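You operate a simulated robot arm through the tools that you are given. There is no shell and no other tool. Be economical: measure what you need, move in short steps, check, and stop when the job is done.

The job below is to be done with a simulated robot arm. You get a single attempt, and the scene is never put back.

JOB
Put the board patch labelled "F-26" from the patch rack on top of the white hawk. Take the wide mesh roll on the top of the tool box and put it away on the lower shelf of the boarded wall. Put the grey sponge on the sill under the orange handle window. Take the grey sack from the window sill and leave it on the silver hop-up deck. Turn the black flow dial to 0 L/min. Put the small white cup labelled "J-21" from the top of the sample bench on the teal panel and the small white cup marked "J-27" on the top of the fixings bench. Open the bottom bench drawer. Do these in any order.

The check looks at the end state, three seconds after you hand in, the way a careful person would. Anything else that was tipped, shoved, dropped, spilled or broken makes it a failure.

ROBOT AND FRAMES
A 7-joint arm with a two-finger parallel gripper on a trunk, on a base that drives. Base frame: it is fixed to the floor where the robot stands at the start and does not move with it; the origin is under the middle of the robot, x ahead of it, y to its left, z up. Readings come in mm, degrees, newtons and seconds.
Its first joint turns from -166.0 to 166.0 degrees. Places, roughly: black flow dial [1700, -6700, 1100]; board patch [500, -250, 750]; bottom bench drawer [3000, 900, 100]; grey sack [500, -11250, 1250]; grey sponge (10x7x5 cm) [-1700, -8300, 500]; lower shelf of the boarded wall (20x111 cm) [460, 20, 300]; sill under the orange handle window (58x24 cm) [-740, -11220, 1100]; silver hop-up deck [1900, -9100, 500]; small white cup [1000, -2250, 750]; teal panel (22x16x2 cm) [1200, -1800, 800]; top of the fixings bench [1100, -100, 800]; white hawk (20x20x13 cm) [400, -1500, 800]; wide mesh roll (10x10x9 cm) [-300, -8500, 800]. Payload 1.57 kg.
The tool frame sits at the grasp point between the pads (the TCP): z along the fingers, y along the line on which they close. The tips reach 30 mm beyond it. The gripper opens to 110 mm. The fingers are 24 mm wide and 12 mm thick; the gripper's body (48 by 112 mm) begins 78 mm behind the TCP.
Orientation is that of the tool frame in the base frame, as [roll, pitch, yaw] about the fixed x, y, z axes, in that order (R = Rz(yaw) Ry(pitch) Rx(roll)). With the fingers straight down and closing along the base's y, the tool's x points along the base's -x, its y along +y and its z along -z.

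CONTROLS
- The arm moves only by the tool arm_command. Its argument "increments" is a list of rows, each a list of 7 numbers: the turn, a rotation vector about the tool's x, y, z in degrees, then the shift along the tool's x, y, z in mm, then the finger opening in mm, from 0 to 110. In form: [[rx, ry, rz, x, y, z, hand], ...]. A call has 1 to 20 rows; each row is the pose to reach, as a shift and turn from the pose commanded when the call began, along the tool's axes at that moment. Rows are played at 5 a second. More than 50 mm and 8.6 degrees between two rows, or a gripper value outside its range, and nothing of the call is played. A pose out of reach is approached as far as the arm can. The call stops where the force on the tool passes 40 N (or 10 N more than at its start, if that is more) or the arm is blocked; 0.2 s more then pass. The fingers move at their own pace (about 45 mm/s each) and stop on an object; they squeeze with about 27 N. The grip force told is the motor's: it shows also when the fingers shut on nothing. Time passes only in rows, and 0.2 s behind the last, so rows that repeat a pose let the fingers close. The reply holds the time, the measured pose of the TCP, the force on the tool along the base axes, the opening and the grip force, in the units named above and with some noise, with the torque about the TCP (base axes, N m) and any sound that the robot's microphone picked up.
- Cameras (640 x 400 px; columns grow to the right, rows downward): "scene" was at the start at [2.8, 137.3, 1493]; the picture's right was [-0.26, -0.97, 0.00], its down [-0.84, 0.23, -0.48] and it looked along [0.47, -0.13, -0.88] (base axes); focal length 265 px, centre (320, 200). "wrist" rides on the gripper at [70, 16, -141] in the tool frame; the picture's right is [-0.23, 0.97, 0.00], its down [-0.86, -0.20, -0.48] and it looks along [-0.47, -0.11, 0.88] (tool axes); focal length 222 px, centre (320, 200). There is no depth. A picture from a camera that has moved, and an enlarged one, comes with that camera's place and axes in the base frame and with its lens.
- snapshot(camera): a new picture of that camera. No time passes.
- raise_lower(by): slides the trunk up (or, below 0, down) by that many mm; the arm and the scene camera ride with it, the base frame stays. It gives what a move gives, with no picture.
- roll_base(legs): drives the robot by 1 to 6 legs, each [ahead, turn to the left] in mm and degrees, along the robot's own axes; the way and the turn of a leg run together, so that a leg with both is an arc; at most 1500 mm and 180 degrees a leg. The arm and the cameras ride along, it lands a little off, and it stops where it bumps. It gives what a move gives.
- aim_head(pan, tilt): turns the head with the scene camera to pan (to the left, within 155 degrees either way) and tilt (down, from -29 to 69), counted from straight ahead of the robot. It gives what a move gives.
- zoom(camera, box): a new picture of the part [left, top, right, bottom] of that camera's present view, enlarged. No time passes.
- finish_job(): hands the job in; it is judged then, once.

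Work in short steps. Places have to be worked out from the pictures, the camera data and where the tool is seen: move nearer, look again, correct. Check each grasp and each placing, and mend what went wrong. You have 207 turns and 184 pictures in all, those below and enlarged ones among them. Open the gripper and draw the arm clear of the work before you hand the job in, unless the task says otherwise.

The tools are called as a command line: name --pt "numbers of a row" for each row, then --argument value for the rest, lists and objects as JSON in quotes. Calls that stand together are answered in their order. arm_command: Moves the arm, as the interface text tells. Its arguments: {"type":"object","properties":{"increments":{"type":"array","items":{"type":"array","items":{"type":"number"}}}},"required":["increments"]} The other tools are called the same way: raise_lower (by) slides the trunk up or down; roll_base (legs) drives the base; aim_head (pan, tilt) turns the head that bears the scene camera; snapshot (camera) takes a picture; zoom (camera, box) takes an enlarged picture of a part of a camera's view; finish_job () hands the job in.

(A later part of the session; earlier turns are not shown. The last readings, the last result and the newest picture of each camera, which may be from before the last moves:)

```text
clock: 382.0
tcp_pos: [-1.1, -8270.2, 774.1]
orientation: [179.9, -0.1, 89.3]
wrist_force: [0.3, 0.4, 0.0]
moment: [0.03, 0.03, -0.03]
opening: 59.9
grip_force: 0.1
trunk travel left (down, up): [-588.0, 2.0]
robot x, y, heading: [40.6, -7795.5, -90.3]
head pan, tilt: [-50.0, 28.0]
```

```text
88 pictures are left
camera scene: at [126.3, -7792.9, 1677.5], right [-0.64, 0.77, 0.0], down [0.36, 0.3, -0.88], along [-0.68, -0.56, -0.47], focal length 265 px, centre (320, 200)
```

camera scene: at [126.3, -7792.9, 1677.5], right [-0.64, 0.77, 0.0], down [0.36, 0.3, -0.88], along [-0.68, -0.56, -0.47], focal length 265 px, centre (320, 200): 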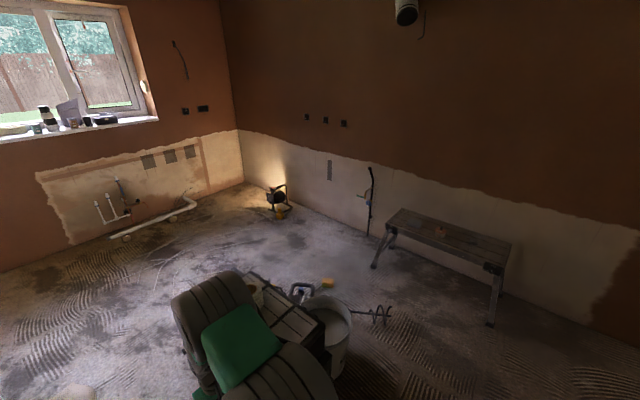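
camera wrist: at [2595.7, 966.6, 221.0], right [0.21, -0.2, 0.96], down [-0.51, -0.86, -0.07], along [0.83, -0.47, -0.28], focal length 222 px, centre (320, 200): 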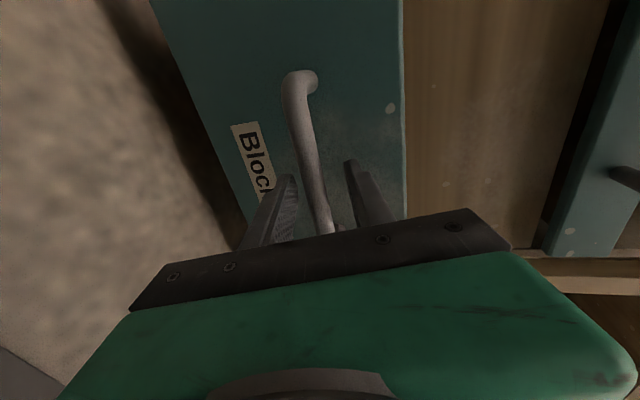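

The passable lane is on the right, between the mixing bucket (≈x -950) and the trestle with the sponge (x≈-1645). I drive into it and look at the sponge.

roll_base --legs '[[0, -89.7], [1330, 0]]'

aim_head --pan 20 --tilt 50

snapshot --camera "scene"

aim_head --pan 85 --tilt 40

snapshot --camera "scene"

```text
clock: 392.4
tcp_pos: [-1764.0, -7768.3, 773.8]
orientation: [180.0, -0.1, 0.6]
wrist_force: [-0.1, 0.5, 0.8]
moment: [0.0, 0.04, 0.01]
opening: 60.0
grip_force: 0.1
trunk travel left (down, up): [-588.0, 2.0]
robot x, y, heading: [-1285.8, -7804.1, -179.3]
head pan, tilt: [-50.0, 28.0]
```

```text
clock: 393.9
tcp_pos: [-1764.4, -7768.8, 773.5]
orientation: [-179.9, -0.1, 0.5]
wrist_force: [-0.1, -0.1, -0.4]
moment: [0.0, -0.03, -0.01]
opening: 60.1
grip_force: 0.1
trunk travel left (down, up): [-588.0, 2.0]
robot x, y, heading: [-1286.5, -7801.0, -179.2]
head pan, tilt: [20.0, 50.0]
```

```text
87 pictures are left
camera scene: at [-1297.0, -7982.9, 1644.8], right [-0.35, 0.94, 0.0], down [0.72, 0.27, -0.64], along [-0.6, -0.23, -0.77], focal length 265 px, centre (320, 200)
```

scene: 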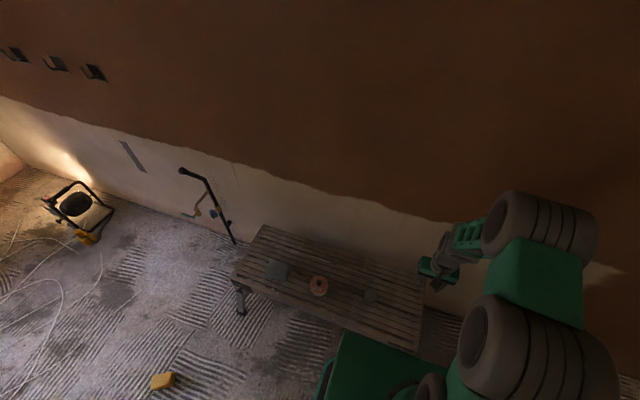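

```text
clock: 395.2
tcp_pos: [-1764.6, -7769.1, 773.0]
orientation: [180.0, 0.0, 0.5]
wrist_force: [0.6, -0.3, -0.2]
moment: [-0.01, -0.02, 0.02]
opening: 60.0
grip_force: 0.0
trunk travel left (down, up): [-588.0, 2.0]
robot x, y, heading: [-1284.0, -7803.0, -179.0]
head pan, tilt: [85.0, 40.0]
```

```text
86 pictures are left
camera scene: at [-1231.2, -8040.4, 1658.9], right [-1.0, 0.07, 0.0], down [0.05, 0.64, -0.77], along [-0.06, -0.76, -0.64], focal length 265 px, centre (320, 200)
```

scene: 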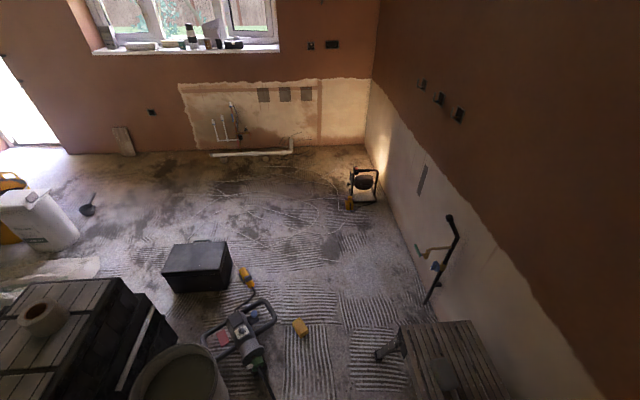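

I zoom in on the trestle top to identify the sponge, and read the rest of the lane.

aim_head --pan 20 --tilt 50

zoom --camera "scene" --box '[220, 220, 430, 350]'

```text
clock: 396.6
tcp_pos: [-1763.4, -7768.6, 773.8]
orientation: [180.0, -0.2, 0.6]
wrist_force: [-0.1, -0.4, -0.9]
moment: [-0.01, 0.01, 0.0]
opening: 60.3
grip_force: 0.2
trunk travel left (down, up): [-588.0, 2.0]
robot x, y, heading: [-1286.2, -7800.4, -179.4]
head pan, tilt: [20.0, 50.0]
```

```text
3.05 times, centred on (325, 285) of scene
camera zoom: at [-1296.9, -7983.0, 1644.8], right [-0.36, 0.93, 0.0], down [0.72, 0.27, -0.64], along [-0.6, -0.23, -0.77], focal length 807 px, centre (305, -59)
```

zoom: 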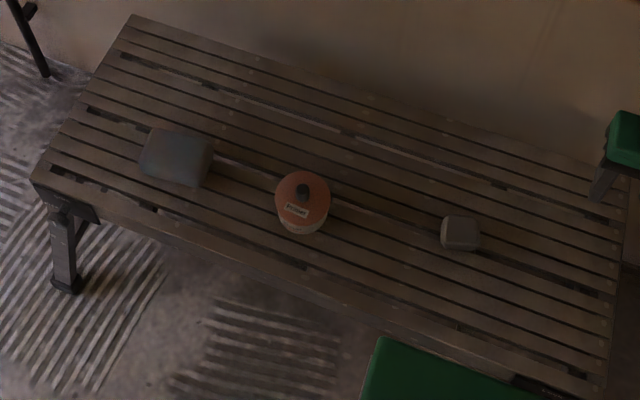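

The 10×7 cm sponge is the left grey item (≈[-1713,-8347]). I move into the lane beside it.

roll_base --legs '[[42, 0], [0, 89.3], [490, 0]]'

aim_head --pan -30 --tilt 60

snapshot --camera "scene"

```text
clock: 397.6
tcp_pos: [-1803.3, -7769.8, 773.3]
orientation: [179.8, -0.1, 0.5]
wrist_force: [-0.4, -0.4, -0.7]
moment: [-0.02, 0.04, 0.02]
opening: 60.4
grip_force: 0.0
trunk travel left (down, up): [-588.0, 2.0]
robot x, y, heading: [-1324.2, -7799.0, -179.1]
head pan, tilt: [20.0, 50.0]
stopped in leg 1: the robot was blocked; the commanded pose is now the measured one
```

```text
clock: 398.8
tcp_pos: [-1802.8, -7770.2, 773.7]
orientation: [180.0, 0.1, 0.4]
wrist_force: [-0.7, 1.1, 0.2]
moment: [-0.01, 0.01, 0.0]
opening: 60.0
grip_force: 0.1
trunk travel left (down, up): [-588.0, 2.0]
robot x, y, heading: [-1327.4, -7804.8, -179.1]
head pan, tilt: [-30.0, 60.0]
```

```text
84 pictures are left
camera scene: at [-1322.0, -7923.8, 1632.2], right [0.49, 0.87, 0.0], down [0.76, -0.42, -0.5], along [-0.44, 0.24, -0.87], focal length 265 px, centre (320, 200)
```

scene: 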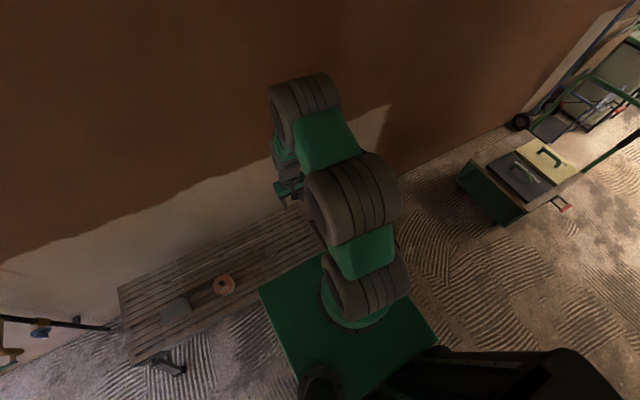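

The base front just reached the trestle. I reverse, re-approach from the north and enter the lane straight along x≈-1325.

roll_base --legs '[[-130, 0], [0, 89.1], [-660, 0], [0, -30], [260, 0], [0, 30]]'

aim_head --pan 0 --tilt 40

snapshot --camera "scene"

```text
clock: 411.5
tcp_pos: [-1368.0, -7837.1, 773.7]
orientation: [180.0, 0.0, 88.4]
wrist_force: [-0.6, 0.2, -0.1]
moment: [0.01, 0.0, -0.02]
opening: 59.9
grip_force: 0.1
trunk travel left (down, up): [-588.0, 2.0]
robot x, y, heading: [-1317.2, -7360.8, -91.4]
head pan, tilt: [-30.0, 60.0]
```

```text
clock: 412.5
tcp_pos: [-1368.7, -7836.8, 773.4]
orientation: [179.9, 0.0, 88.5]
wrist_force: [1.1, -0.8, -0.8]
moment: [0.03, 0.03, 0.03]
opening: 60.0
grip_force: 0.1
trunk travel left (down, up): [-588.0, 2.0]
robot x, y, heading: [-1317.5, -7362.3, -91.4]
head pan, tilt: [0.0, 40.0]
```

```text
83 pictures are left
camera scene: at [-1164.6, -7389.1, 1658.9], right [-1.0, 0.02, 0.0], down [0.01, 0.64, -0.77], along [-0.02, -0.77, -0.64], focal length 265 px, centre (320, 200)
```

scene: 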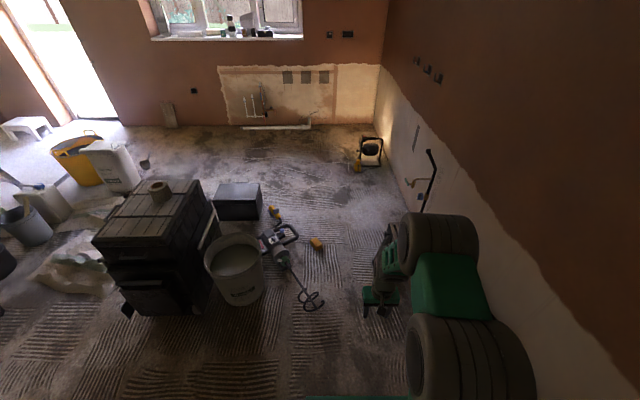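

The mixer's whisk narrows the lane further on. Before the sponge, I zoom on the crumpled sheets on the floor to judge the central lane.

zoom --camera "scene" --box '[0, 120, 340, 330]'

```text
1.88 times, centred on (170, 225) of scene
camera zoom: at [-1164.6, -7389.1, 1658.9], right [-1.0, 0.02, 0.0], down [0.01, 0.64, -0.77], along [-0.02, -0.77, -0.64], focal length 498 px, centre (602, 153)
```

zoom: 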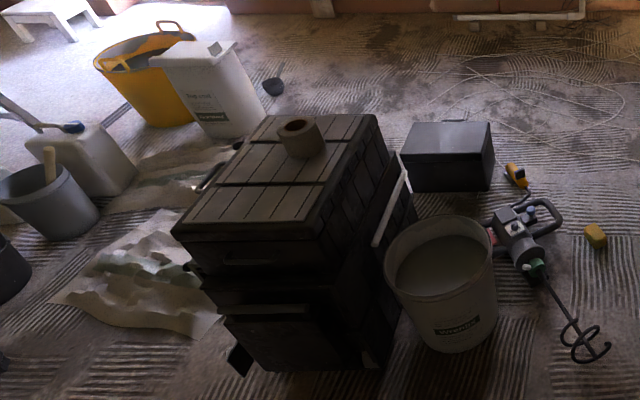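

I'll pick the sponge from short of the whisk, at about [-1325,-7870], reaching diagonally.

roll_base --legs '[[0, 1], [505, 0]]'

arm_command --pt "0 0 0 0 -30 0 100" --pt "0 0 0 0 -70 0 100" --pt "0 0 0 0 -110 0 100" --pt "0 0 0 0 -150 0 100" --pt "0 0 0 0 -190 0 100" --pt "0 0 0 0 -230 0 100" --pt "0 0 0 0 -270 0 100" --pt "0 0 0 0 -310 0 100" --pt "0 0 0 10 -345 0 100"

snapshot --camera "wrist"

aim_head --pan -35 --tilt 50

snapshot --camera "scene"

```text
clock: 415.8
tcp_pos: [-1362.1, -8333.3, 773.6]
orientation: [179.9, -0.1, 89.4]
wrist_force: [-0.2, 1.0, 0.5]
moment: [0.0, 0.01, 0.01]
opening: 59.8
grip_force: 0.1
trunk travel left (down, up): [-588.0, 2.0]
robot x, y, heading: [-1320.4, -7858.5, -90.3]
head pan, tilt: [0.0, 40.0]
```

```text
clock: 417.8
tcp_pos: [-1709.0, -8318.2, 772.9]
orientation: [179.9, 0.0, 89.5]
wrist_force: [0.8, 0.3, -0.1]
moment: [-0.01, 0.0, -0.02]
opening: 100.1
grip_force: 0.1
trunk travel left (down, up): [-588.0, 2.0]
robot x, y, heading: [-1319.2, -7853.4, -90.3]
head pan, tilt: [0.0, 40.0]
```

```text
81 pictures are left
camera wrist: at [-1691.2, -8248.7, 915.5], right [0.97, -0.24, 0.0], down [-0.21, -0.85, 0.48], along [-0.11, -0.46, -0.88], focal length 222 px, centre (320, 200)
```

wrist: 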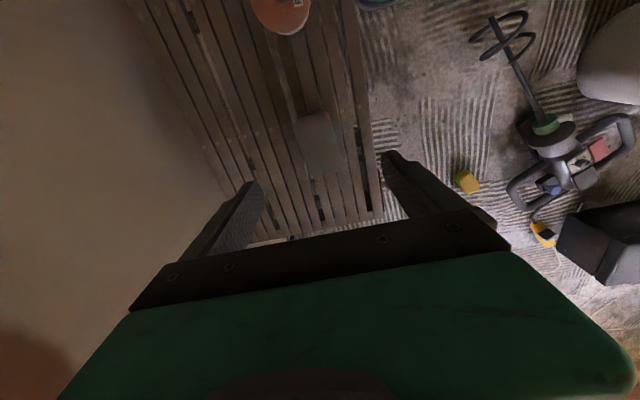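

```text
clock: 418.8
tcp_pos: [-1707.8, -8320.4, 772.7]
orientation: [179.9, 0.0, 89.5]
wrist_force: [-1.1, 0.2, -0.1]
moment: [-0.01, 0.02, 0.01]
opening: 99.8
grip_force: 0.0
trunk travel left (down, up): [-588.0, 2.0]
robot x, y, heading: [-1321.0, -7855.6, -90.2]
head pan, tilt: [-35.0, 50.0]
```

```text
80 pictures are left
camera scene: at [-1210.3, -7860.4, 1644.8], right [-0.82, 0.58, 0.0], down [0.44, 0.63, -0.64], along [-0.37, -0.53, -0.77], focal length 265 px, centre (320, 200)
```

scene: 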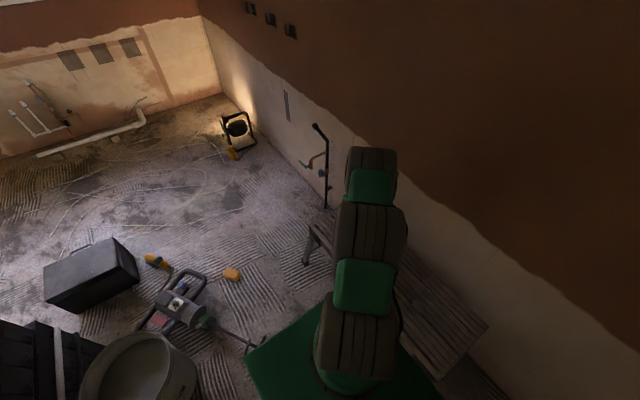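

Sponge is at ≈[-1714,-8333], long side along y, so the fingers (closing along x) are right. I descend to z≈545 and close.

arm_command --pt "0 0 0 -7 -3 40 100" --pt "0 0 0 -14 -5 80 100" --pt "0 0 0 -14 -5 120 100" --pt "0 0 0 -14 -5 160 100" --pt "0 0 0 -14 -5 195 100"

snapshot --camera "wrist"

```text
clock: 420.0
tcp_pos: [-1714.1, -8333.5, 577.6]
orientation: [-179.9, 0.1, 89.5]
wrist_force: [-0.3, -0.8, 0.0]
moment: [0.03, -0.02, 0.01]
opening: 100.2
grip_force: 0.0
trunk travel left (down, up): [-588.0, 2.0]
robot x, y, heading: [-1323.3, -7858.9, -90.0]
head pan, tilt: [-35.0, 50.0]
```

```text
79 pictures are left
camera wrist: at [-1696.1, -8264.3, 720.4], right [0.97, -0.24, 0.0], down [-0.21, -0.85, 0.48], along [-0.11, -0.47, -0.88], focal length 222 px, centre (320, 200)
```

wrist: 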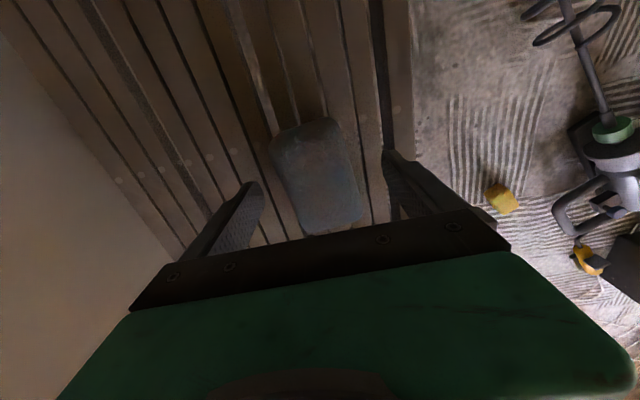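

Centred. I go down 35 mm and grip.

arm_command --pt "0 0 0 0 0 20 100" --pt "0 0 0 0 0 36 100" --pt "0 0 0 0 0 36 70" --pt "0 0 0 0 0 36 40" --pt "0 0 0 0 0 36 30" --pt "0 0 0 0 0 36 30"

arm_command --pt "0 0 0 0 0 -40 30" --pt "0 0 0 0 0 -85 30" --pt "0 0 0 0 0 -130 30" --pt "0 0 0 0 0 -175 30" --pt "0 0 0 0 0 -220 30"

snapshot --camera "wrist"

```text
clock: 421.4
tcp_pos: [-1707.5, -8326.9, 546.7]
orientation: [179.8, 0.0, 89.4]
wrist_force: [0.0, 1.0, 0.8]
moment: [0.06, -0.04, -0.03]
opening: 64.0
grip_force: 26.7
out of reach, approached as far as the arm can: row 2, 3, 4, 5, 6
trunk travel left (down, up): [-588.0, 2.0]
robot x, y, heading: [-1320.6, -7854.5, -90.1]
head pan, tilt: [-35.0, 50.0]
```

```text
clock: 422.6
tcp_pos: [-1705.2, -8327.2, 767.5]
orientation: [179.9, -0.1, 89.4]
wrist_force: [0.0, -0.7, -0.7]
moment: [0.0, 0.03, -0.02]
opening: 63.7
grip_force: 27.2
trunk travel left (down, up): [-588.0, 2.0]
robot x, y, heading: [-1319.2, -7857.3, -90.2]
head pan, tilt: [-35.0, 50.0]
```

```text
78 pictures are left
camera wrist: at [-1687.8, -8256.4, 908.8], right [0.97, -0.24, 0.0], down [-0.21, -0.85, 0.48], along [-0.11, -0.46, -0.88], focal length 222 px, centre (320, 200)
```

wrist: 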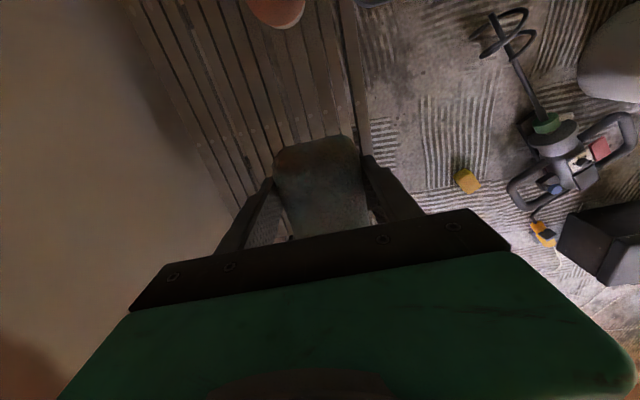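

Sponge held. I bring the arm forward and, since lane widths matter, lower the trunk to see the base footprint.

arm_command --pt "0 0 0 5 40 0 30" --pt "0 0 0 10 80 0 30" --pt "0 0 0 20 120 0 30" --pt "0 0 0 30 160 0 30" --pt "0 0 0 40 200 0 30" --pt "0 0 0 50 240 0 30" --pt "0 0 0 60 280 0 30" --pt "0 0 0 70 320 0 30" --pt "0 0 0 80 350 0 30"

aim_head --pan -100 --tilt 69

snapshot --camera "scene"

aim_head --pan 60 --tilt 69

snapshot --camera "scene"

```text
clock: 424.6
tcp_pos: [-1355.1, -8252.0, 767.7]
orientation: [180.0, -0.1, 89.3]
wrist_force: [0.4, 0.0, -0.2]
moment: [0.02, -0.02, 0.01]
opening: 63.7
grip_force: 26.9
trunk travel left (down, up): [-588.0, 2.0]
robot x, y, heading: [-1322.7, -7854.1, -90.2]
head pan, tilt: [-35.0, 50.0]
```

```text
clock: 425.9
tcp_pos: [-1356.0, -8251.8, 767.4]
orientation: [179.9, 0.0, 89.4]
wrist_force: [-0.5, -0.3, 0.0]
moment: [-0.02, -0.03, 0.02]
opening: 64.0
grip_force: 27.3
trunk travel left (down, up): [-588.0, 2.0]
robot x, y, heading: [-1321.4, -7856.9, -90.1]
head pan, tilt: [-100.0, 68.8]
```

```text
77 pictures are left
camera scene: at [-1220.8, -7787.5, 1622.8], right [0.18, 0.98, 0.0], down [0.92, -0.16, -0.36], along [-0.36, 0.06, -0.93], focal length 265 px, centre (320, 200)
```

scene: 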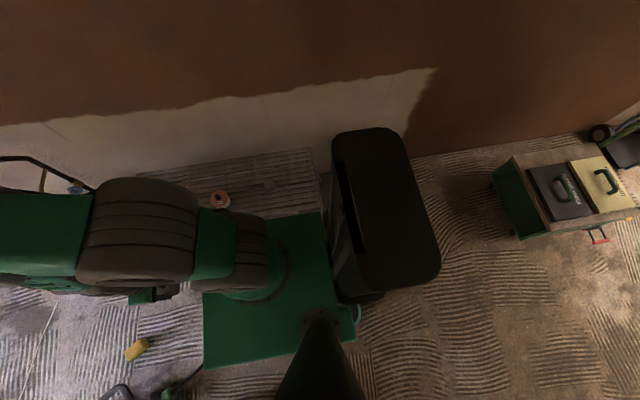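

```text
clock: 428.4
tcp_pos: [-1355.7, -8249.6, 766.5]
orientation: [179.9, 0.0, 89.5]
wrist_force: [0.1, 0.4, -0.8]
moment: [0.01, 0.03, -0.01]
opening: 63.8
grip_force: 27.3
trunk travel left (down, up): [-588.0, 2.0]
robot x, y, heading: [-1318.2, -7858.2, -90.3]
head pan, tilt: [60.0, 68.8]
```

```text
76 pictures are left
camera scene: at [-1117.4, -7825.5, 1622.8], right [-0.5, -0.86, 0.0], down [-0.81, 0.47, -0.36], along [0.31, -0.18, -0.93], focal length 265 px, centre (320, 200)
```

scene: 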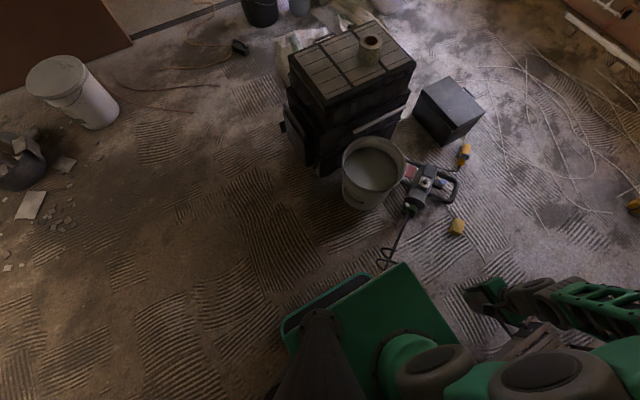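

The base is only about ±214 mm wide, 285 mm ahead. The gap by the yellow tub looks just passable; I drive back there to measure it with the arm out of view.

roll_base --legs '[[-500, 0], [0, 78.5], [1000, 0], [980, 0], [0, 11.7], [350, 0]]'

aim_head --pan 0 --tilt 40

snapshot --camera "scene"

```text
clock: 446.8
tcp_pos: [1362.5, -7800.8, 766.6]
orientation: [180.0, 0.0, 179.6]
wrist_force: [0.5, -0.4, -0.4]
moment: [-0.01, 0.01, -0.01]
opening: 64.0
grip_force: 27.5
trunk travel left (down, up): [-588.0, 2.0]
robot x, y, heading: [966.7, -7765.5, -0.0]
head pan, tilt: [60.0, 68.8]
```

```text
clock: 448.1
tcp_pos: [1362.5, -7800.0, 766.1]
orientation: [179.9, 0.0, 179.6]
wrist_force: [0.0, 0.0, -1.2]
moment: [0.02, 0.02, 0.03]
opening: 64.1
grip_force: 27.3
trunk travel left (down, up): [-588.0, 2.0]
robot x, y, heading: [970.4, -7764.1, -0.0]
head pan, tilt: [0.0, 40.0]
```

```text
75 pictures are left
camera scene: at [992.4, -7611.4, 1658.9], right [0.0, -1.0, 0.0], down [-0.64, 0.0, -0.77], along [0.77, 0.0, -0.64], focal length 265 px, centre (320, 200)
```

scene: 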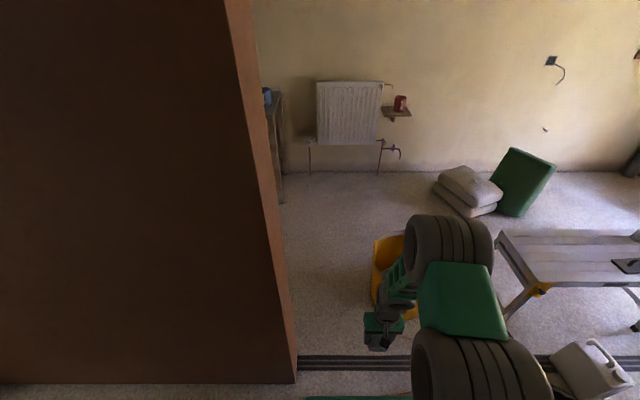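

Measured: wall corner ≈[1621,-7478], tub centre ≈[1870,-8110] with r≈160 near the floor, so ~45 mm spare each side on a 21.5° heading through [1716,-7720]. I line up for it.

roll_base --legs '[[0, -42.8], [258, 0], [0, 64.3]]'

```text
clock: 453.9
tcp_pos: [1550.9, -7967.9, 767.2]
orientation: [179.9, 0.0, -179.3]
wrist_force: [0.4, -0.3, 0.4]
moment: [0.01, 0.04, -0.01]
opening: 63.6
grip_force: 27.2
trunk travel left (down, up): [-588.0, 2.0]
robot x, y, heading: [1152.6, -7940.6, 1.0]
head pan, tilt: [0.0, 40.0]
stopped in leg 3: the robot was blocked; the commanded pose is now the measured one
```

Something blocked the turn. I look around the base.

aim_head --pan -40 --tilt 60

snapshot --camera "scene"

aim_head --pan 110 --tilt 60

snapshot --camera "scene"

aim_head --pan -130 --tilt 60

snapshot --camera "scene"

```text
clock: 454.9
tcp_pos: [1551.4, -7967.5, 766.4]
orientation: [179.9, 0.0, -179.3]
wrist_force: [-0.2, 0.1, -0.3]
moment: [0.04, 0.01, 0.01]
opening: 63.7
grip_force: 27.0
trunk travel left (down, up): [-588.0, 2.0]
robot x, y, heading: [1151.7, -7938.0, 1.2]
head pan, tilt: [-40.0, 60.0]
```

```text
74 pictures are left
camera scene: at [1144.6, -7829.3, 1632.2], right [-0.63, -0.78, 0.0], down [-0.67, 0.54, -0.5], along [0.39, -0.31, -0.87], focal length 265 px, centre (320, 200)
```

scene: 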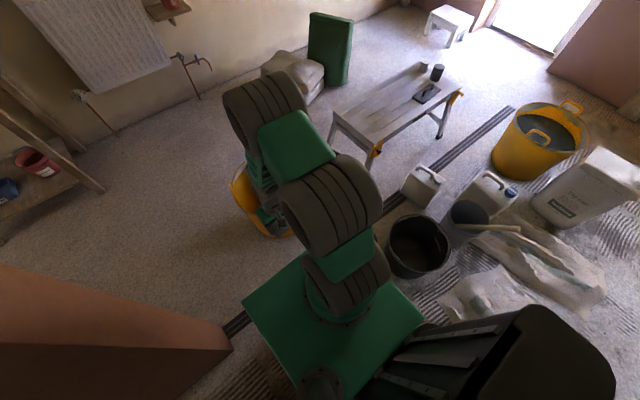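

```text
clock: 457.3
tcp_pos: [1551.0, -7967.3, 767.6]
orientation: [179.9, 0.0, -179.4]
wrist_force: [0.3, -0.6, -1.4]
moment: [-0.01, -0.01, 0.0]
opening: 63.8
grip_force: 26.9
trunk travel left (down, up): [-588.0, 2.0]
robot x, y, heading: [1156.9, -7939.5, 0.8]
head pan, tilt: [110.0, 60.0]
```

```text
73 pictures are left
camera scene: at [1068.8, -7725.2, 1632.2], right [0.93, 0.36, 0.0], down [0.31, -0.81, -0.5], along [-0.18, 0.47, -0.87], focal length 265 px, centre (320, 200)
```

scene: 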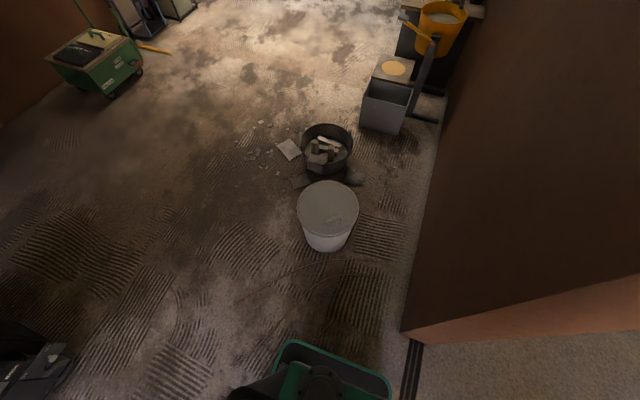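

```text
clock: 460.7
tcp_pos: [1550.1, -7966.4, 767.4]
orientation: [179.9, 0.0, -179.3]
wrist_force: [-0.8, -0.2, -0.1]
moment: [0.01, 0.01, 0.02]
opening: 64.0
grip_force: 27.4
trunk travel left (down, up): [-588.0, 2.0]
robot x, y, heading: [1156.0, -7938.4, 1.1]
head pan, tilt: [-130.0, 60.0]
```

```text
72 pictures are left
camera scene: at [1050.8, -7839.3, 1632.2], right [-0.78, 0.63, 0.0], down [0.54, 0.67, -0.5], along [-0.31, -0.39, -0.87], focal length 265 px, centre (320, 200)
```

scene: 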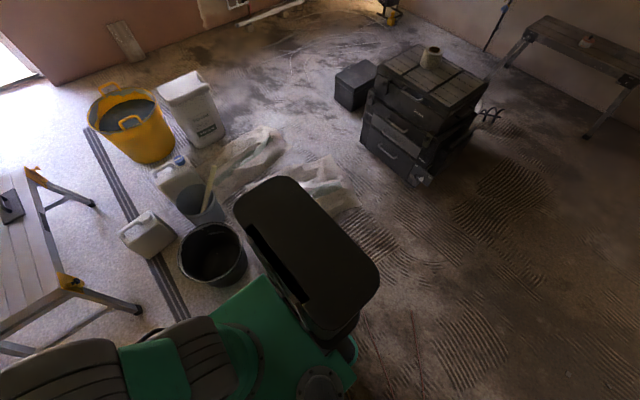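

Nothing obvious touches in front; the small dark device behind-right may be at the rear corner. I move 100 mm ahead and try the turn again.

roll_base --legs '[[100, 0], [0, 20.5]]'

aim_head --pan -155 --tilt 45

snapshot --camera "scene"

```text
clock: 462.9
tcp_pos: [1635.6, -7825.5, 767.5]
orientation: [-179.9, 0.0, -158.9]
wrist_force: [0.6, 0.0, -0.2]
moment: [-0.03, 0.03, 0.01]
opening: 63.6
grip_force: 26.6
trunk travel left (down, up): [-588.0, 2.0]
robot x, y, heading: [1255.4, -7939.1, 21.6]
head pan, tilt: [-130.0, 60.0]
```

```text
clock: 463.8
tcp_pos: [1636.0, -7825.4, 767.5]
orientation: [179.9, 0.0, -158.9]
wrist_force: [0.0, 0.2, -0.1]
moment: [0.0, 0.0, 0.01]
opening: 63.7
grip_force: 26.9
trunk travel left (down, up): [-588.0, 2.0]
robot x, y, heading: [1257.7, -7938.8, 21.6]
head pan, tilt: [-154.7, 45.0]
```

```text
71 pictures are left
camera scene: at [1088.5, -7876.5, 1651.6], right [-0.73, 0.68, 0.0], down [0.48, 0.52, -0.71], along [-0.48, -0.52, -0.71], focal length 265 px, centre (320, 200)
```

scene: 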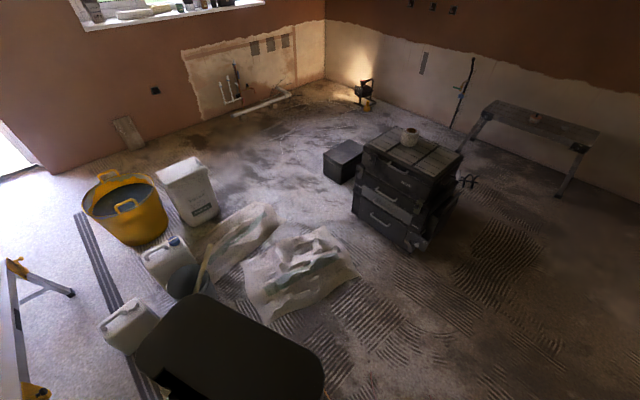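

It turned (heading 21.6°). From here the balanced heading through the gap is 25.5°; I turn slightly and advance.

roll_base --legs '[[0, 3.9], [450, 0]]'

aim_head --pan -60 --tilt 60

snapshot --camera "scene"

```text
clock: 467.0
tcp_pos: [2035.0, -7605.7, 765.8]
orientation: [180.0, 0.1, -154.9]
wrist_force: [0.4, -1.3, -0.9]
moment: [0.02, 0.0, -0.02]
opening: 63.9
grip_force: 27.0
trunk travel left (down, up): [-588.0, 2.0]
robot x, y, heading: [1663.4, -7742.7, 25.7]
head pan, tilt: [-154.7, 45.0]
```

```text
clock: 468.7
tcp_pos: [2035.3, -7606.1, 766.8]
orientation: [179.8, 0.0, -154.7]
wrist_force: [-0.2, 0.8, -0.6]
moment: [-0.02, 0.02, 0.04]
opening: 63.9
grip_force: 27.3
trunk travel left (down, up): [-588.0, 2.0]
robot x, y, heading: [1664.2, -7743.3, 25.8]
head pan, tilt: [-60.0, 60.0]
```

```text
70 pictures are left
camera scene: at [1597.9, -7669.6, 1632.2], right [-0.57, -0.82, 0.0], down [-0.71, 0.49, -0.5], along [0.41, -0.28, -0.87], focal length 265 px, centre (320, 200)
```

scene: 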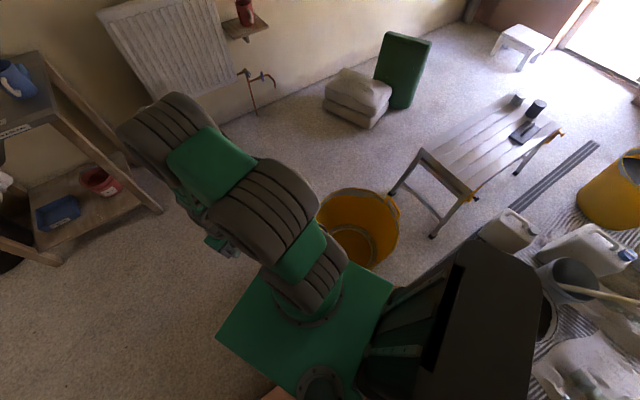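

Passing cleanly; I continue ahead.

roll_base --legs '[[550, 0]]'

aim_head --pan 100 --tilt 22

snapshot --camera "scene"

aim_head --pan -100 --tilt 35

snapshot --camera "scene"

```text
clock: 470.2
tcp_pos: [2111.8, -7552.9, 767.1]
orientation: [180.0, 0.0, -152.7]
wrist_force: [-0.9, 0.6, -0.2]
moment: [0.01, -0.01, -0.02]
opening: 63.9
grip_force: 26.3
trunk travel left (down, up): [-588.0, 2.0]
robot x, y, heading: [1753.0, -7705.5, 37.0]
head pan, tilt: [-60.0, 60.0]
stopped in leg 1: the robot was blocked; the commanded pose is now the measured one
```

```text
clock: 472.7
tcp_pos: [2113.4, -7553.7, 766.6]
orientation: [179.9, 0.1, -152.8]
wrist_force: [0.8, 0.0, -0.5]
moment: [-0.01, 0.02, 0.04]
opening: 63.9
grip_force: 27.4
trunk travel left (down, up): [-588.0, 2.0]
robot x, y, heading: [1747.8, -7706.9, 37.3]
head pan, tilt: [100.0, 22.0]
```

```text
69 pictures are left
camera scene: at [1542.0, -7559.5, 1687.1], right [0.68, 0.73, 0.0], down [0.27, -0.26, -0.93], along [-0.68, 0.63, -0.37], focal length 265 px, centre (320, 200)
```

scene: 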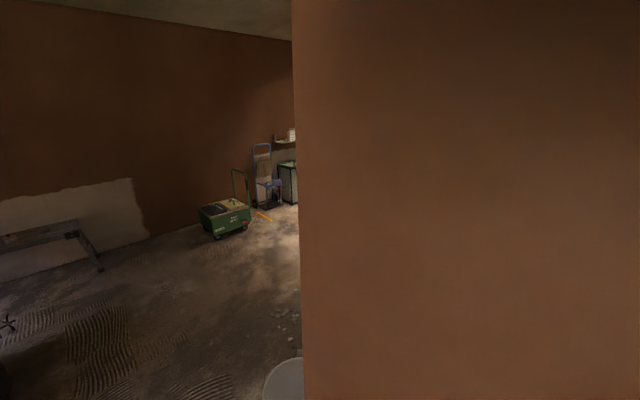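

```text
clock: 475.6
tcp_pos: [2113.1, -7552.9, 767.0]
orientation: [179.8, 0.0, -152.8]
wrist_force: [0.9, -0.2, -0.6]
moment: [0.02, 0.03, 0.01]
opening: 63.8
grip_force: 27.3
trunk travel left (down, up): [-588.0, 2.0]
robot x, y, heading: [1747.4, -7711.3, 37.1]
head pan, tilt: [-100.0, 35.0]
```

```text
68 pictures are left
camera scene: at [1649.6, -7701.5, 1666.5], right [-0.89, -0.45, 0.0], down [-0.26, 0.51, -0.82], along [0.37, -0.73, -0.57], focal length 265 px, centre (320, 200)
```

scene: 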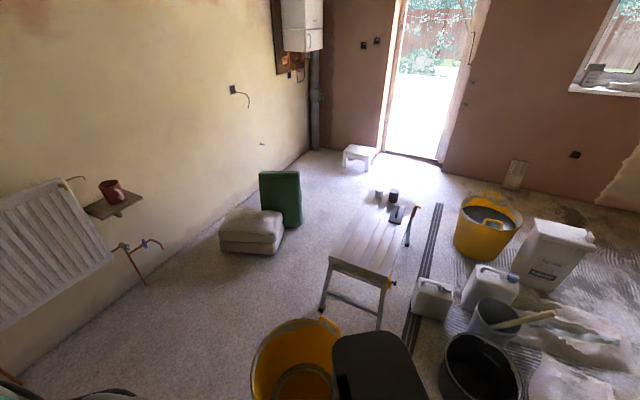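

Blocked again, with the heading pushed to 37° — contact seems on the left. I look at the left front.

aim_head --pan 40 --tilt 45

snapshot --camera "scene"

```text
clock: 477.9
tcp_pos: [2114.8, -7552.8, 766.0]
orientation: [179.9, 0.0, -152.8]
wrist_force: [-0.1, 0.0, -0.3]
moment: [0.0, 0.04, 0.0]
opening: 64.0
grip_force: 27.0
trunk travel left (down, up): [-588.0, 2.0]
robot x, y, heading: [1750.3, -7711.5, 36.8]
head pan, tilt: [40.0, 45.0]
```

```text
67 pictures are left
camera scene: at [1628.2, -7543.8, 1651.7], right [0.97, -0.23, 0.0], down [-0.16, -0.69, -0.71], along [0.16, 0.69, -0.71], focal length 265 px, centre (320, 200)
```

scene: 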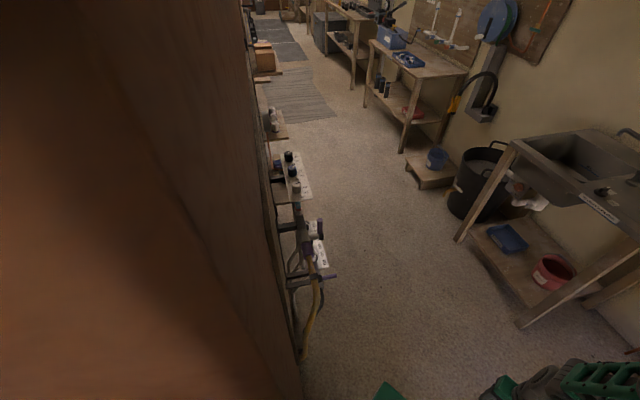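

The corridor beyond actually links to the sample room, and the dial station is on this wall's back. The left side is brushing the wall corner; straight ahead at this heading should clear, so I creep forward.

roll_base --legs '[[0, -1], [350, 0]]'

```text
clock: 480.4
tcp_pos: [2397.3, -7355.2, 767.4]
orientation: [179.9, 0.0, -153.8]
wrist_force: [0.2, 1.3, -0.1]
moment: [0.0, 0.04, 0.03]
opening: 64.2
grip_force: 26.9
trunk travel left (down, up): [-588.0, 2.0]
robot x, y, heading: [2029.7, -7506.3, 35.9]
head pan, tilt: [40.0, 45.0]
```

Through. I head to the lane between the step-up and the sacks and measure it.

roll_base --legs '[[0, -35.9], [375, 0], [0, -90]]'

aim_head --pan 0 --tilt 42

snapshot --camera "scene"

```text
clock: 488.3
tcp_pos: [2315.2, -7890.1, 766.6]
orientation: [179.9, 0.0, 80.6]
wrist_force: [0.1, 0.2, -0.6]
moment: [0.01, 0.02, -0.01]
opening: 63.7
grip_force: 26.3
trunk travel left (down, up): [-588.0, 2.0]
robot x, y, heading: [2406.4, -7504.3, -89.6]
head pan, tilt: [40.0, 45.0]
```

```text
clock: 489.4
tcp_pos: [2315.5, -7889.8, 767.5]
orientation: [179.9, 0.1, 80.6]
wrist_force: [0.4, 0.8, -0.5]
moment: [0.0, 0.0, 0.0]
opening: 63.7
grip_force: 26.7
trunk travel left (down, up): [-588.0, 2.0]
robot x, y, heading: [2401.5, -7504.6, -89.4]
head pan, tilt: [0.0, 42.0]
```

```text
66 pictures are left
camera scene: at [2560.0, -7527.9, 1656.0], right [-1.0, -0.01, 0.0], down [-0.01, 0.67, -0.74], along [0.01, -0.74, -0.67], focal length 265 px, centre (320, 200)
```

scene: 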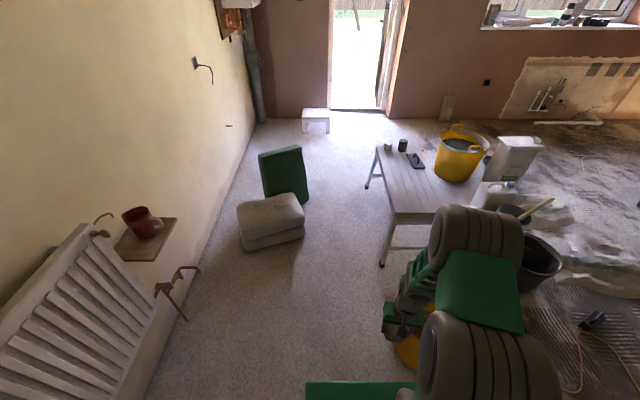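

Lane runs from x≈2126 to 2696; I'm centred on it (x≈2405, heading -89.5°). I drive straight through in two stages.

roll_base --legs '[[1000, 0]]'

roll_base --legs '[[1400, 0], [150, 0]]'

```text
clock: 492.6
tcp_pos: [2321.2, -8449.2, 766.1]
orientation: [179.9, -0.1, 80.6]
wrist_force: [0.4, -2.2, -1.6]
moment: [0.19, -0.01, -0.01]
opening: 63.9
grip_force: 27.6
trunk travel left (down, up): [-588.0, 2.0]
robot x, y, heading: [2411.3, -8064.6, -89.5]
head pan, tilt: [0.0, 42.0]
stopped in leg 1: the robot was blocked; the commanded pose is now the measured one
```

```text
clock: 497.2
tcp_pos: [2350.2, -9299.0, 768.7]
orientation: [179.9, 0.0, 83.9]
wrist_force: [0.2, 1.1, 0.0]
moment: [0.0, 0.03, -0.02]
opening: 64.0
grip_force: 27.3
trunk travel left (down, up): [-588.0, 2.0]
robot x, y, heading: [2412.8, -8915.9, -75.4]
head pan, tilt: [0.0, 42.0]
stopped in leg 1: the robot was blocked; the commanded pose is now the measured one
```

Blocked twice; I look at both sides for contact.

aim_head --pan 45 --tilt 55

snapshot --camera "scene"

aim_head --pan -125 --tilt 40

snapshot --camera "scene"

```text
clock: 498.3
tcp_pos: [2349.4, -9299.7, 768.9]
orientation: [179.8, 0.0, 83.9]
wrist_force: [-0.7, -0.5, -1.0]
moment: [0.01, 0.02, 0.0]
opening: 64.0
grip_force: 26.8
trunk travel left (down, up): [-588.0, 2.0]
robot x, y, heading: [2410.0, -8917.2, -75.3]
head pan, tilt: [45.0, 55.0]
```

```text
65 pictures are left
camera scene: at [2606.6, -8856.5, 1638.3], right [-0.5, -0.86, 0.0], down [-0.71, 0.41, -0.57], along [0.5, -0.29, -0.82], focal length 265 px, centre (320, 200)
```

scene: 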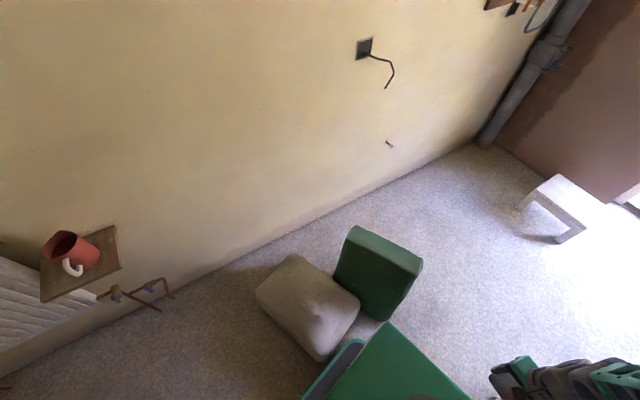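

```text
clock: 500.9
tcp_pos: [2349.1, -9298.9, 768.8]
orientation: [179.9, 0.0, 83.9]
wrist_force: [-0.3, -0.5, -0.7]
moment: [0.03, -0.01, -0.02]
opening: 63.9
grip_force: 27.1
trunk travel left (down, up): [-588.0, 2.0]
robot x, y, heading: [2406.4, -8914.7, -75.2]
head pan, tilt: [-125.0, 40.0]
```

```text
64 pictures are left
camera scene: at [2464.6, -8790.6, 1659.0], right [0.35, 0.94, 0.0], down [0.6, -0.22, -0.77], along [-0.72, 0.27, -0.64], focal length 265 px, centre (320, 200)
```

scene: 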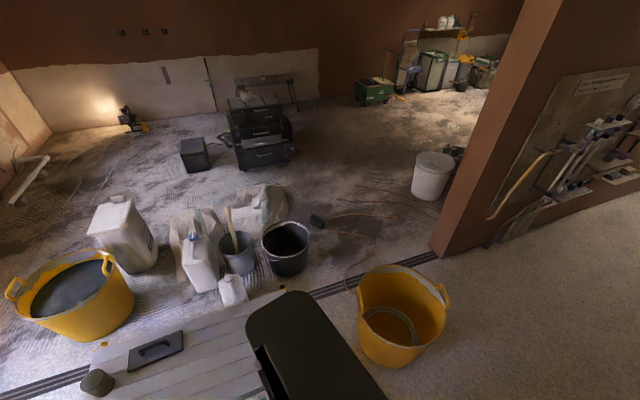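

The front-left corner is wedged at the sack/board; nothing has visibly moved. I turn right while easing forward to straighten up in the lane.

roll_base --legs '[[70, -14.5]]'

aim_head --pan 0 --tilt 50

snapshot --camera "scene"

```text
clock: 502.1
tcp_pos: [2287.9, -9291.4, 769.4]
orientation: [179.8, 0.1, 74.1]
wrist_force: [-0.3, 0.4, -0.7]
moment: [0.01, 0.03, 0.0]
opening: 64.1
grip_force: 26.9
trunk travel left (down, up): [-588.0, 2.0]
robot x, y, heading: [2406.7, -8923.0, -74.8]
head pan, tilt: [-125.0, 40.0]
stopped in leg 1: the robot was blocked; the commanded pose is now the measured one
```

```text
clock: 504.2
tcp_pos: [2288.6, -9292.4, 767.4]
orientation: [179.8, 0.1, 74.0]
wrist_force: [1.1, 0.3, -0.1]
moment: [-0.01, 0.02, 0.04]
opening: 64.2
grip_force: 26.7
trunk travel left (down, up): [-588.0, 2.0]
robot x, y, heading: [2405.6, -8926.1, -75.0]
head pan, tilt: [0.0, 50.0]
```

```text
63 pictures are left
camera scene: at [2560.4, -8901.9, 1644.8], right [-0.97, -0.26, 0.0], down [-0.2, 0.74, -0.64], along [0.17, -0.62, -0.77], focal length 265 px, centre (320, 200)
```

scene: 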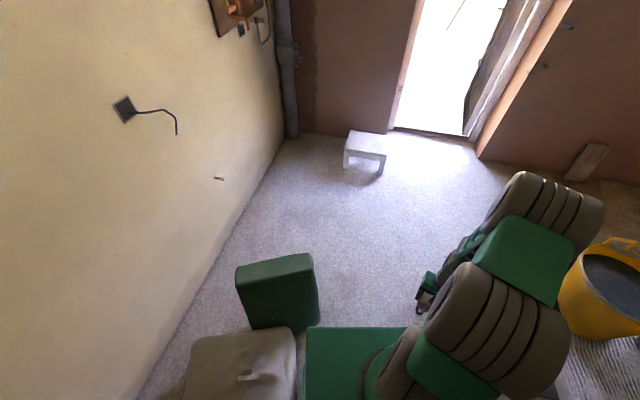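

The left side lies along the sack while the rear-right corner is caught behind the step-up's leg frame. I go forward with a gentle right arc so both free up.

roll_base --legs '[[90, -8], [60, -11]]'

aim_head --pan -5 --tilt 60

snapshot --camera "scene"

```text
clock: 505.4
tcp_pos: [2264.0, -9309.3, 767.6]
orientation: [179.7, 0.1, 68.9]
wrist_force: [0.3, -0.5, -0.2]
moment: [0.02, 0.03, -0.01]
opening: 64.1
grip_force: 27.2
trunk travel left (down, up): [-588.0, 2.0]
robot x, y, heading: [2405.9, -8959.2, -70.3]
head pan, tilt: [0.0, 50.0]
stopped in leg 1: the robot was blocked; the commanded pose is now the measured one
```

```text
clock: 506.1
tcp_pos: [2264.3, -9308.9, 768.4]
orientation: [179.7, -0.1, 69.0]
wrist_force: [0.6, 1.2, 0.7]
moment: [0.0, -0.01, -0.02]
opening: 63.9
grip_force: 26.9
trunk travel left (down, up): [-588.0, 2.0]
robot x, y, heading: [2408.5, -8959.4, -70.0]
head pan, tilt: [-5.0, 60.0]
```

```text
62 pictures are left
camera scene: at [2550.0, -8912.8, 1632.2], right [-0.97, -0.26, 0.0], down [-0.22, 0.84, -0.5], along [0.13, -0.48, -0.87], focal length 265 px, centre (320, 200)
```

scene: 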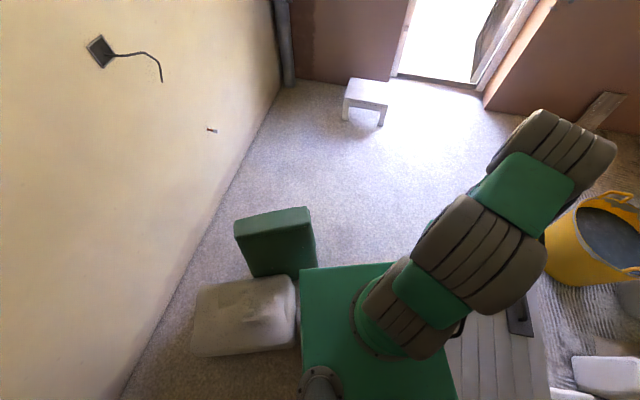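

Now that the rear is past the leg frame, I rotate right in place to straighten.

roll_base --legs '[[0, -22]]'

```text
clock: 507.7
tcp_pos: [2143.9, -9231.1, 768.7]
orientation: [179.7, 0.0, 47.4]
wrist_force: [0.4, 0.4, -1.0]
moment: [-0.01, -0.02, 0.04]
opening: 64.0
grip_force: 26.8
trunk travel left (down, up): [-588.0, 2.0]
robot x, y, heading: [2399.1, -8958.8, -92.1]
head pan, tilt: [-5.0, 60.0]
```

Freed (heading -92°, x 2399). I adjust to -89° and drive out south.

roll_base --legs '[[0, 3.3], [1100, 0]]'

aim_head --pan -100 --tilt 28

snapshot --camera "scene"

```text
clock: 513.7
tcp_pos: [2180.3, -10351.1, 767.9]
orientation: [179.7, 0.0, 50.8]
wrist_force: [-0.8, -0.7, -0.1]
moment: [0.01, 0.0, 0.01]
opening: 63.8
grip_force: 27.1
trunk travel left (down, up): [-588.0, 2.0]
robot x, y, heading: [2418.8, -10062.6, -89.1]
head pan, tilt: [-5.0, 60.0]
```

```text
clock: 515.5
tcp_pos: [2180.2, -10350.3, 767.8]
orientation: [179.7, -0.1, 50.6]
wrist_force: [0.6, -1.0, -0.4]
moment: [0.05, 0.01, 0.01]
opening: 64.0
grip_force: 27.1
trunk travel left (down, up): [-588.0, 2.0]
robot x, y, heading: [2418.5, -10061.7, -89.1]
head pan, tilt: [-100.0, 28.0]
```

```text
61 pictures are left
camera scene: at [2481.7, -9985.3, 1677.5], right [0.16, 0.99, 0.0], down [0.46, -0.07, -0.88], along [-0.87, 0.14, -0.47], focal length 265 px, centre (320, 200)
```

scene: 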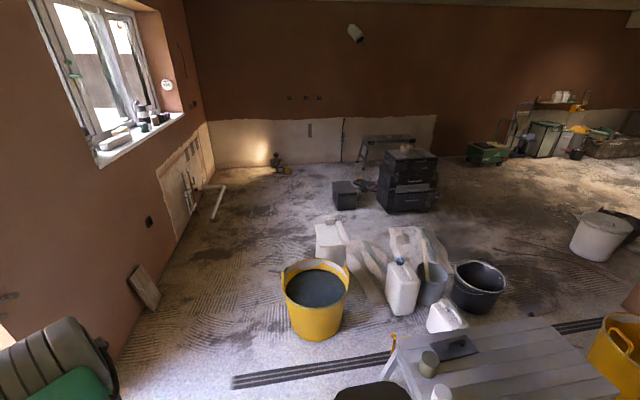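

Out on the south side. I drive west along y≈-10450 to the orange-handle window.

roll_base --legs '[[0, -70], [1090, 0], [0, -21], [1400, 0]]'

aim_head --pan 50 --tilt 25

snapshot --camera "scene"

```text
clock: 531.8
tcp_pos: [-282.1, -10228.1, 769.2]
orientation: [179.7, -0.1, -39.5]
wrist_force: [0.8, -0.2, 0.2]
moment: [0.01, -0.03, -0.03]
opening: 63.9
grip_force: 27.0
trunk travel left (down, up): [-588.0, 2.0]
robot x, y, heading: [4.4, -10468.6, -179.3]
head pan, tilt: [-100.0, 28.0]
```

```text
clock: 534.1
tcp_pos: [-281.7, -10226.4, 766.9]
orientation: [179.7, 0.0, -39.7]
wrist_force: [-0.1, -0.1, -1.2]
moment: [0.0, -0.01, -0.02]
opening: 63.9
grip_force: 27.1
trunk travel left (down, up): [-588.0, 2.0]
robot x, y, heading: [2.6, -10466.3, -179.3]
head pan, tilt: [50.0, 25.0]
```

```text
60 pictures are left
camera scene: at [8.1, -10693.5, 1682.3], right [-0.77, 0.63, 0.0], down [0.27, 0.33, -0.91], along [-0.57, -0.7, -0.42], focal length 265 px, centre (320, 200)
```

scene: 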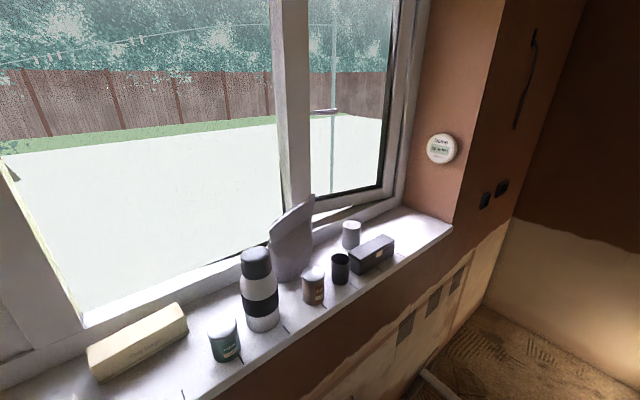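

The right sill section is at x≈-1030..-450. I check the window handles' colours and the sack to the left.

zoom --camera "scene" --box '[240, 60, 460, 310]'

aim_head --pan 110 --tilt 15

snapshot --camera "scene"

```text
1.60 times, centred on (350, 185) of scene
camera zoom: at [8.1, -10693.5, 1682.3], right [-0.77, 0.63, 0.0], down [0.27, 0.33, -0.91], along [-0.57, -0.7, -0.42], focal length 424 px, centre (272, 224)
```

zoom: 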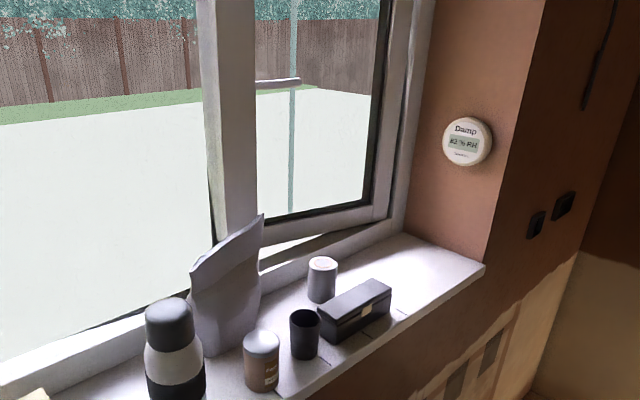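

```text
clock: 535.4
tcp_pos: [-282.3, -10227.5, 768.9]
orientation: [179.7, 0.0, -39.6]
wrist_force: [0.1, 0.4, -0.9]
moment: [-0.03, -0.02, 0.01]
opening: 63.8
grip_force: 27.6
trunk travel left (down, up): [-588.0, 2.0]
robot x, y, heading: [0.9, -10464.9, -179.2]
head pan, tilt: [110.0, 15.0]
```

```text
58 pictures are left
camera scene: at [99.4, -10709.7, 1698.5], right [-0.94, -0.35, 0.0], down [-0.09, 0.24, -0.97], along [0.34, -0.9, -0.26], focal length 265 px, centre (320, 200)
```

scene: 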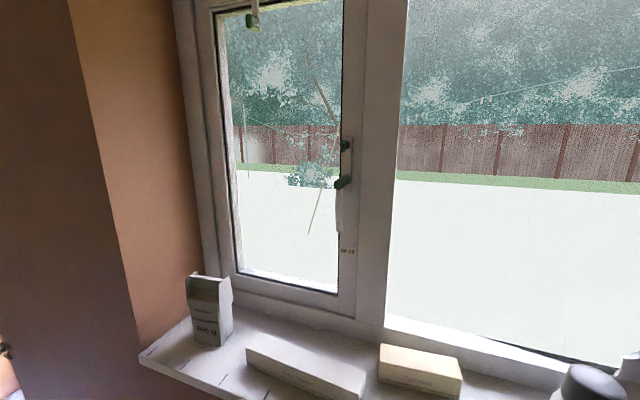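

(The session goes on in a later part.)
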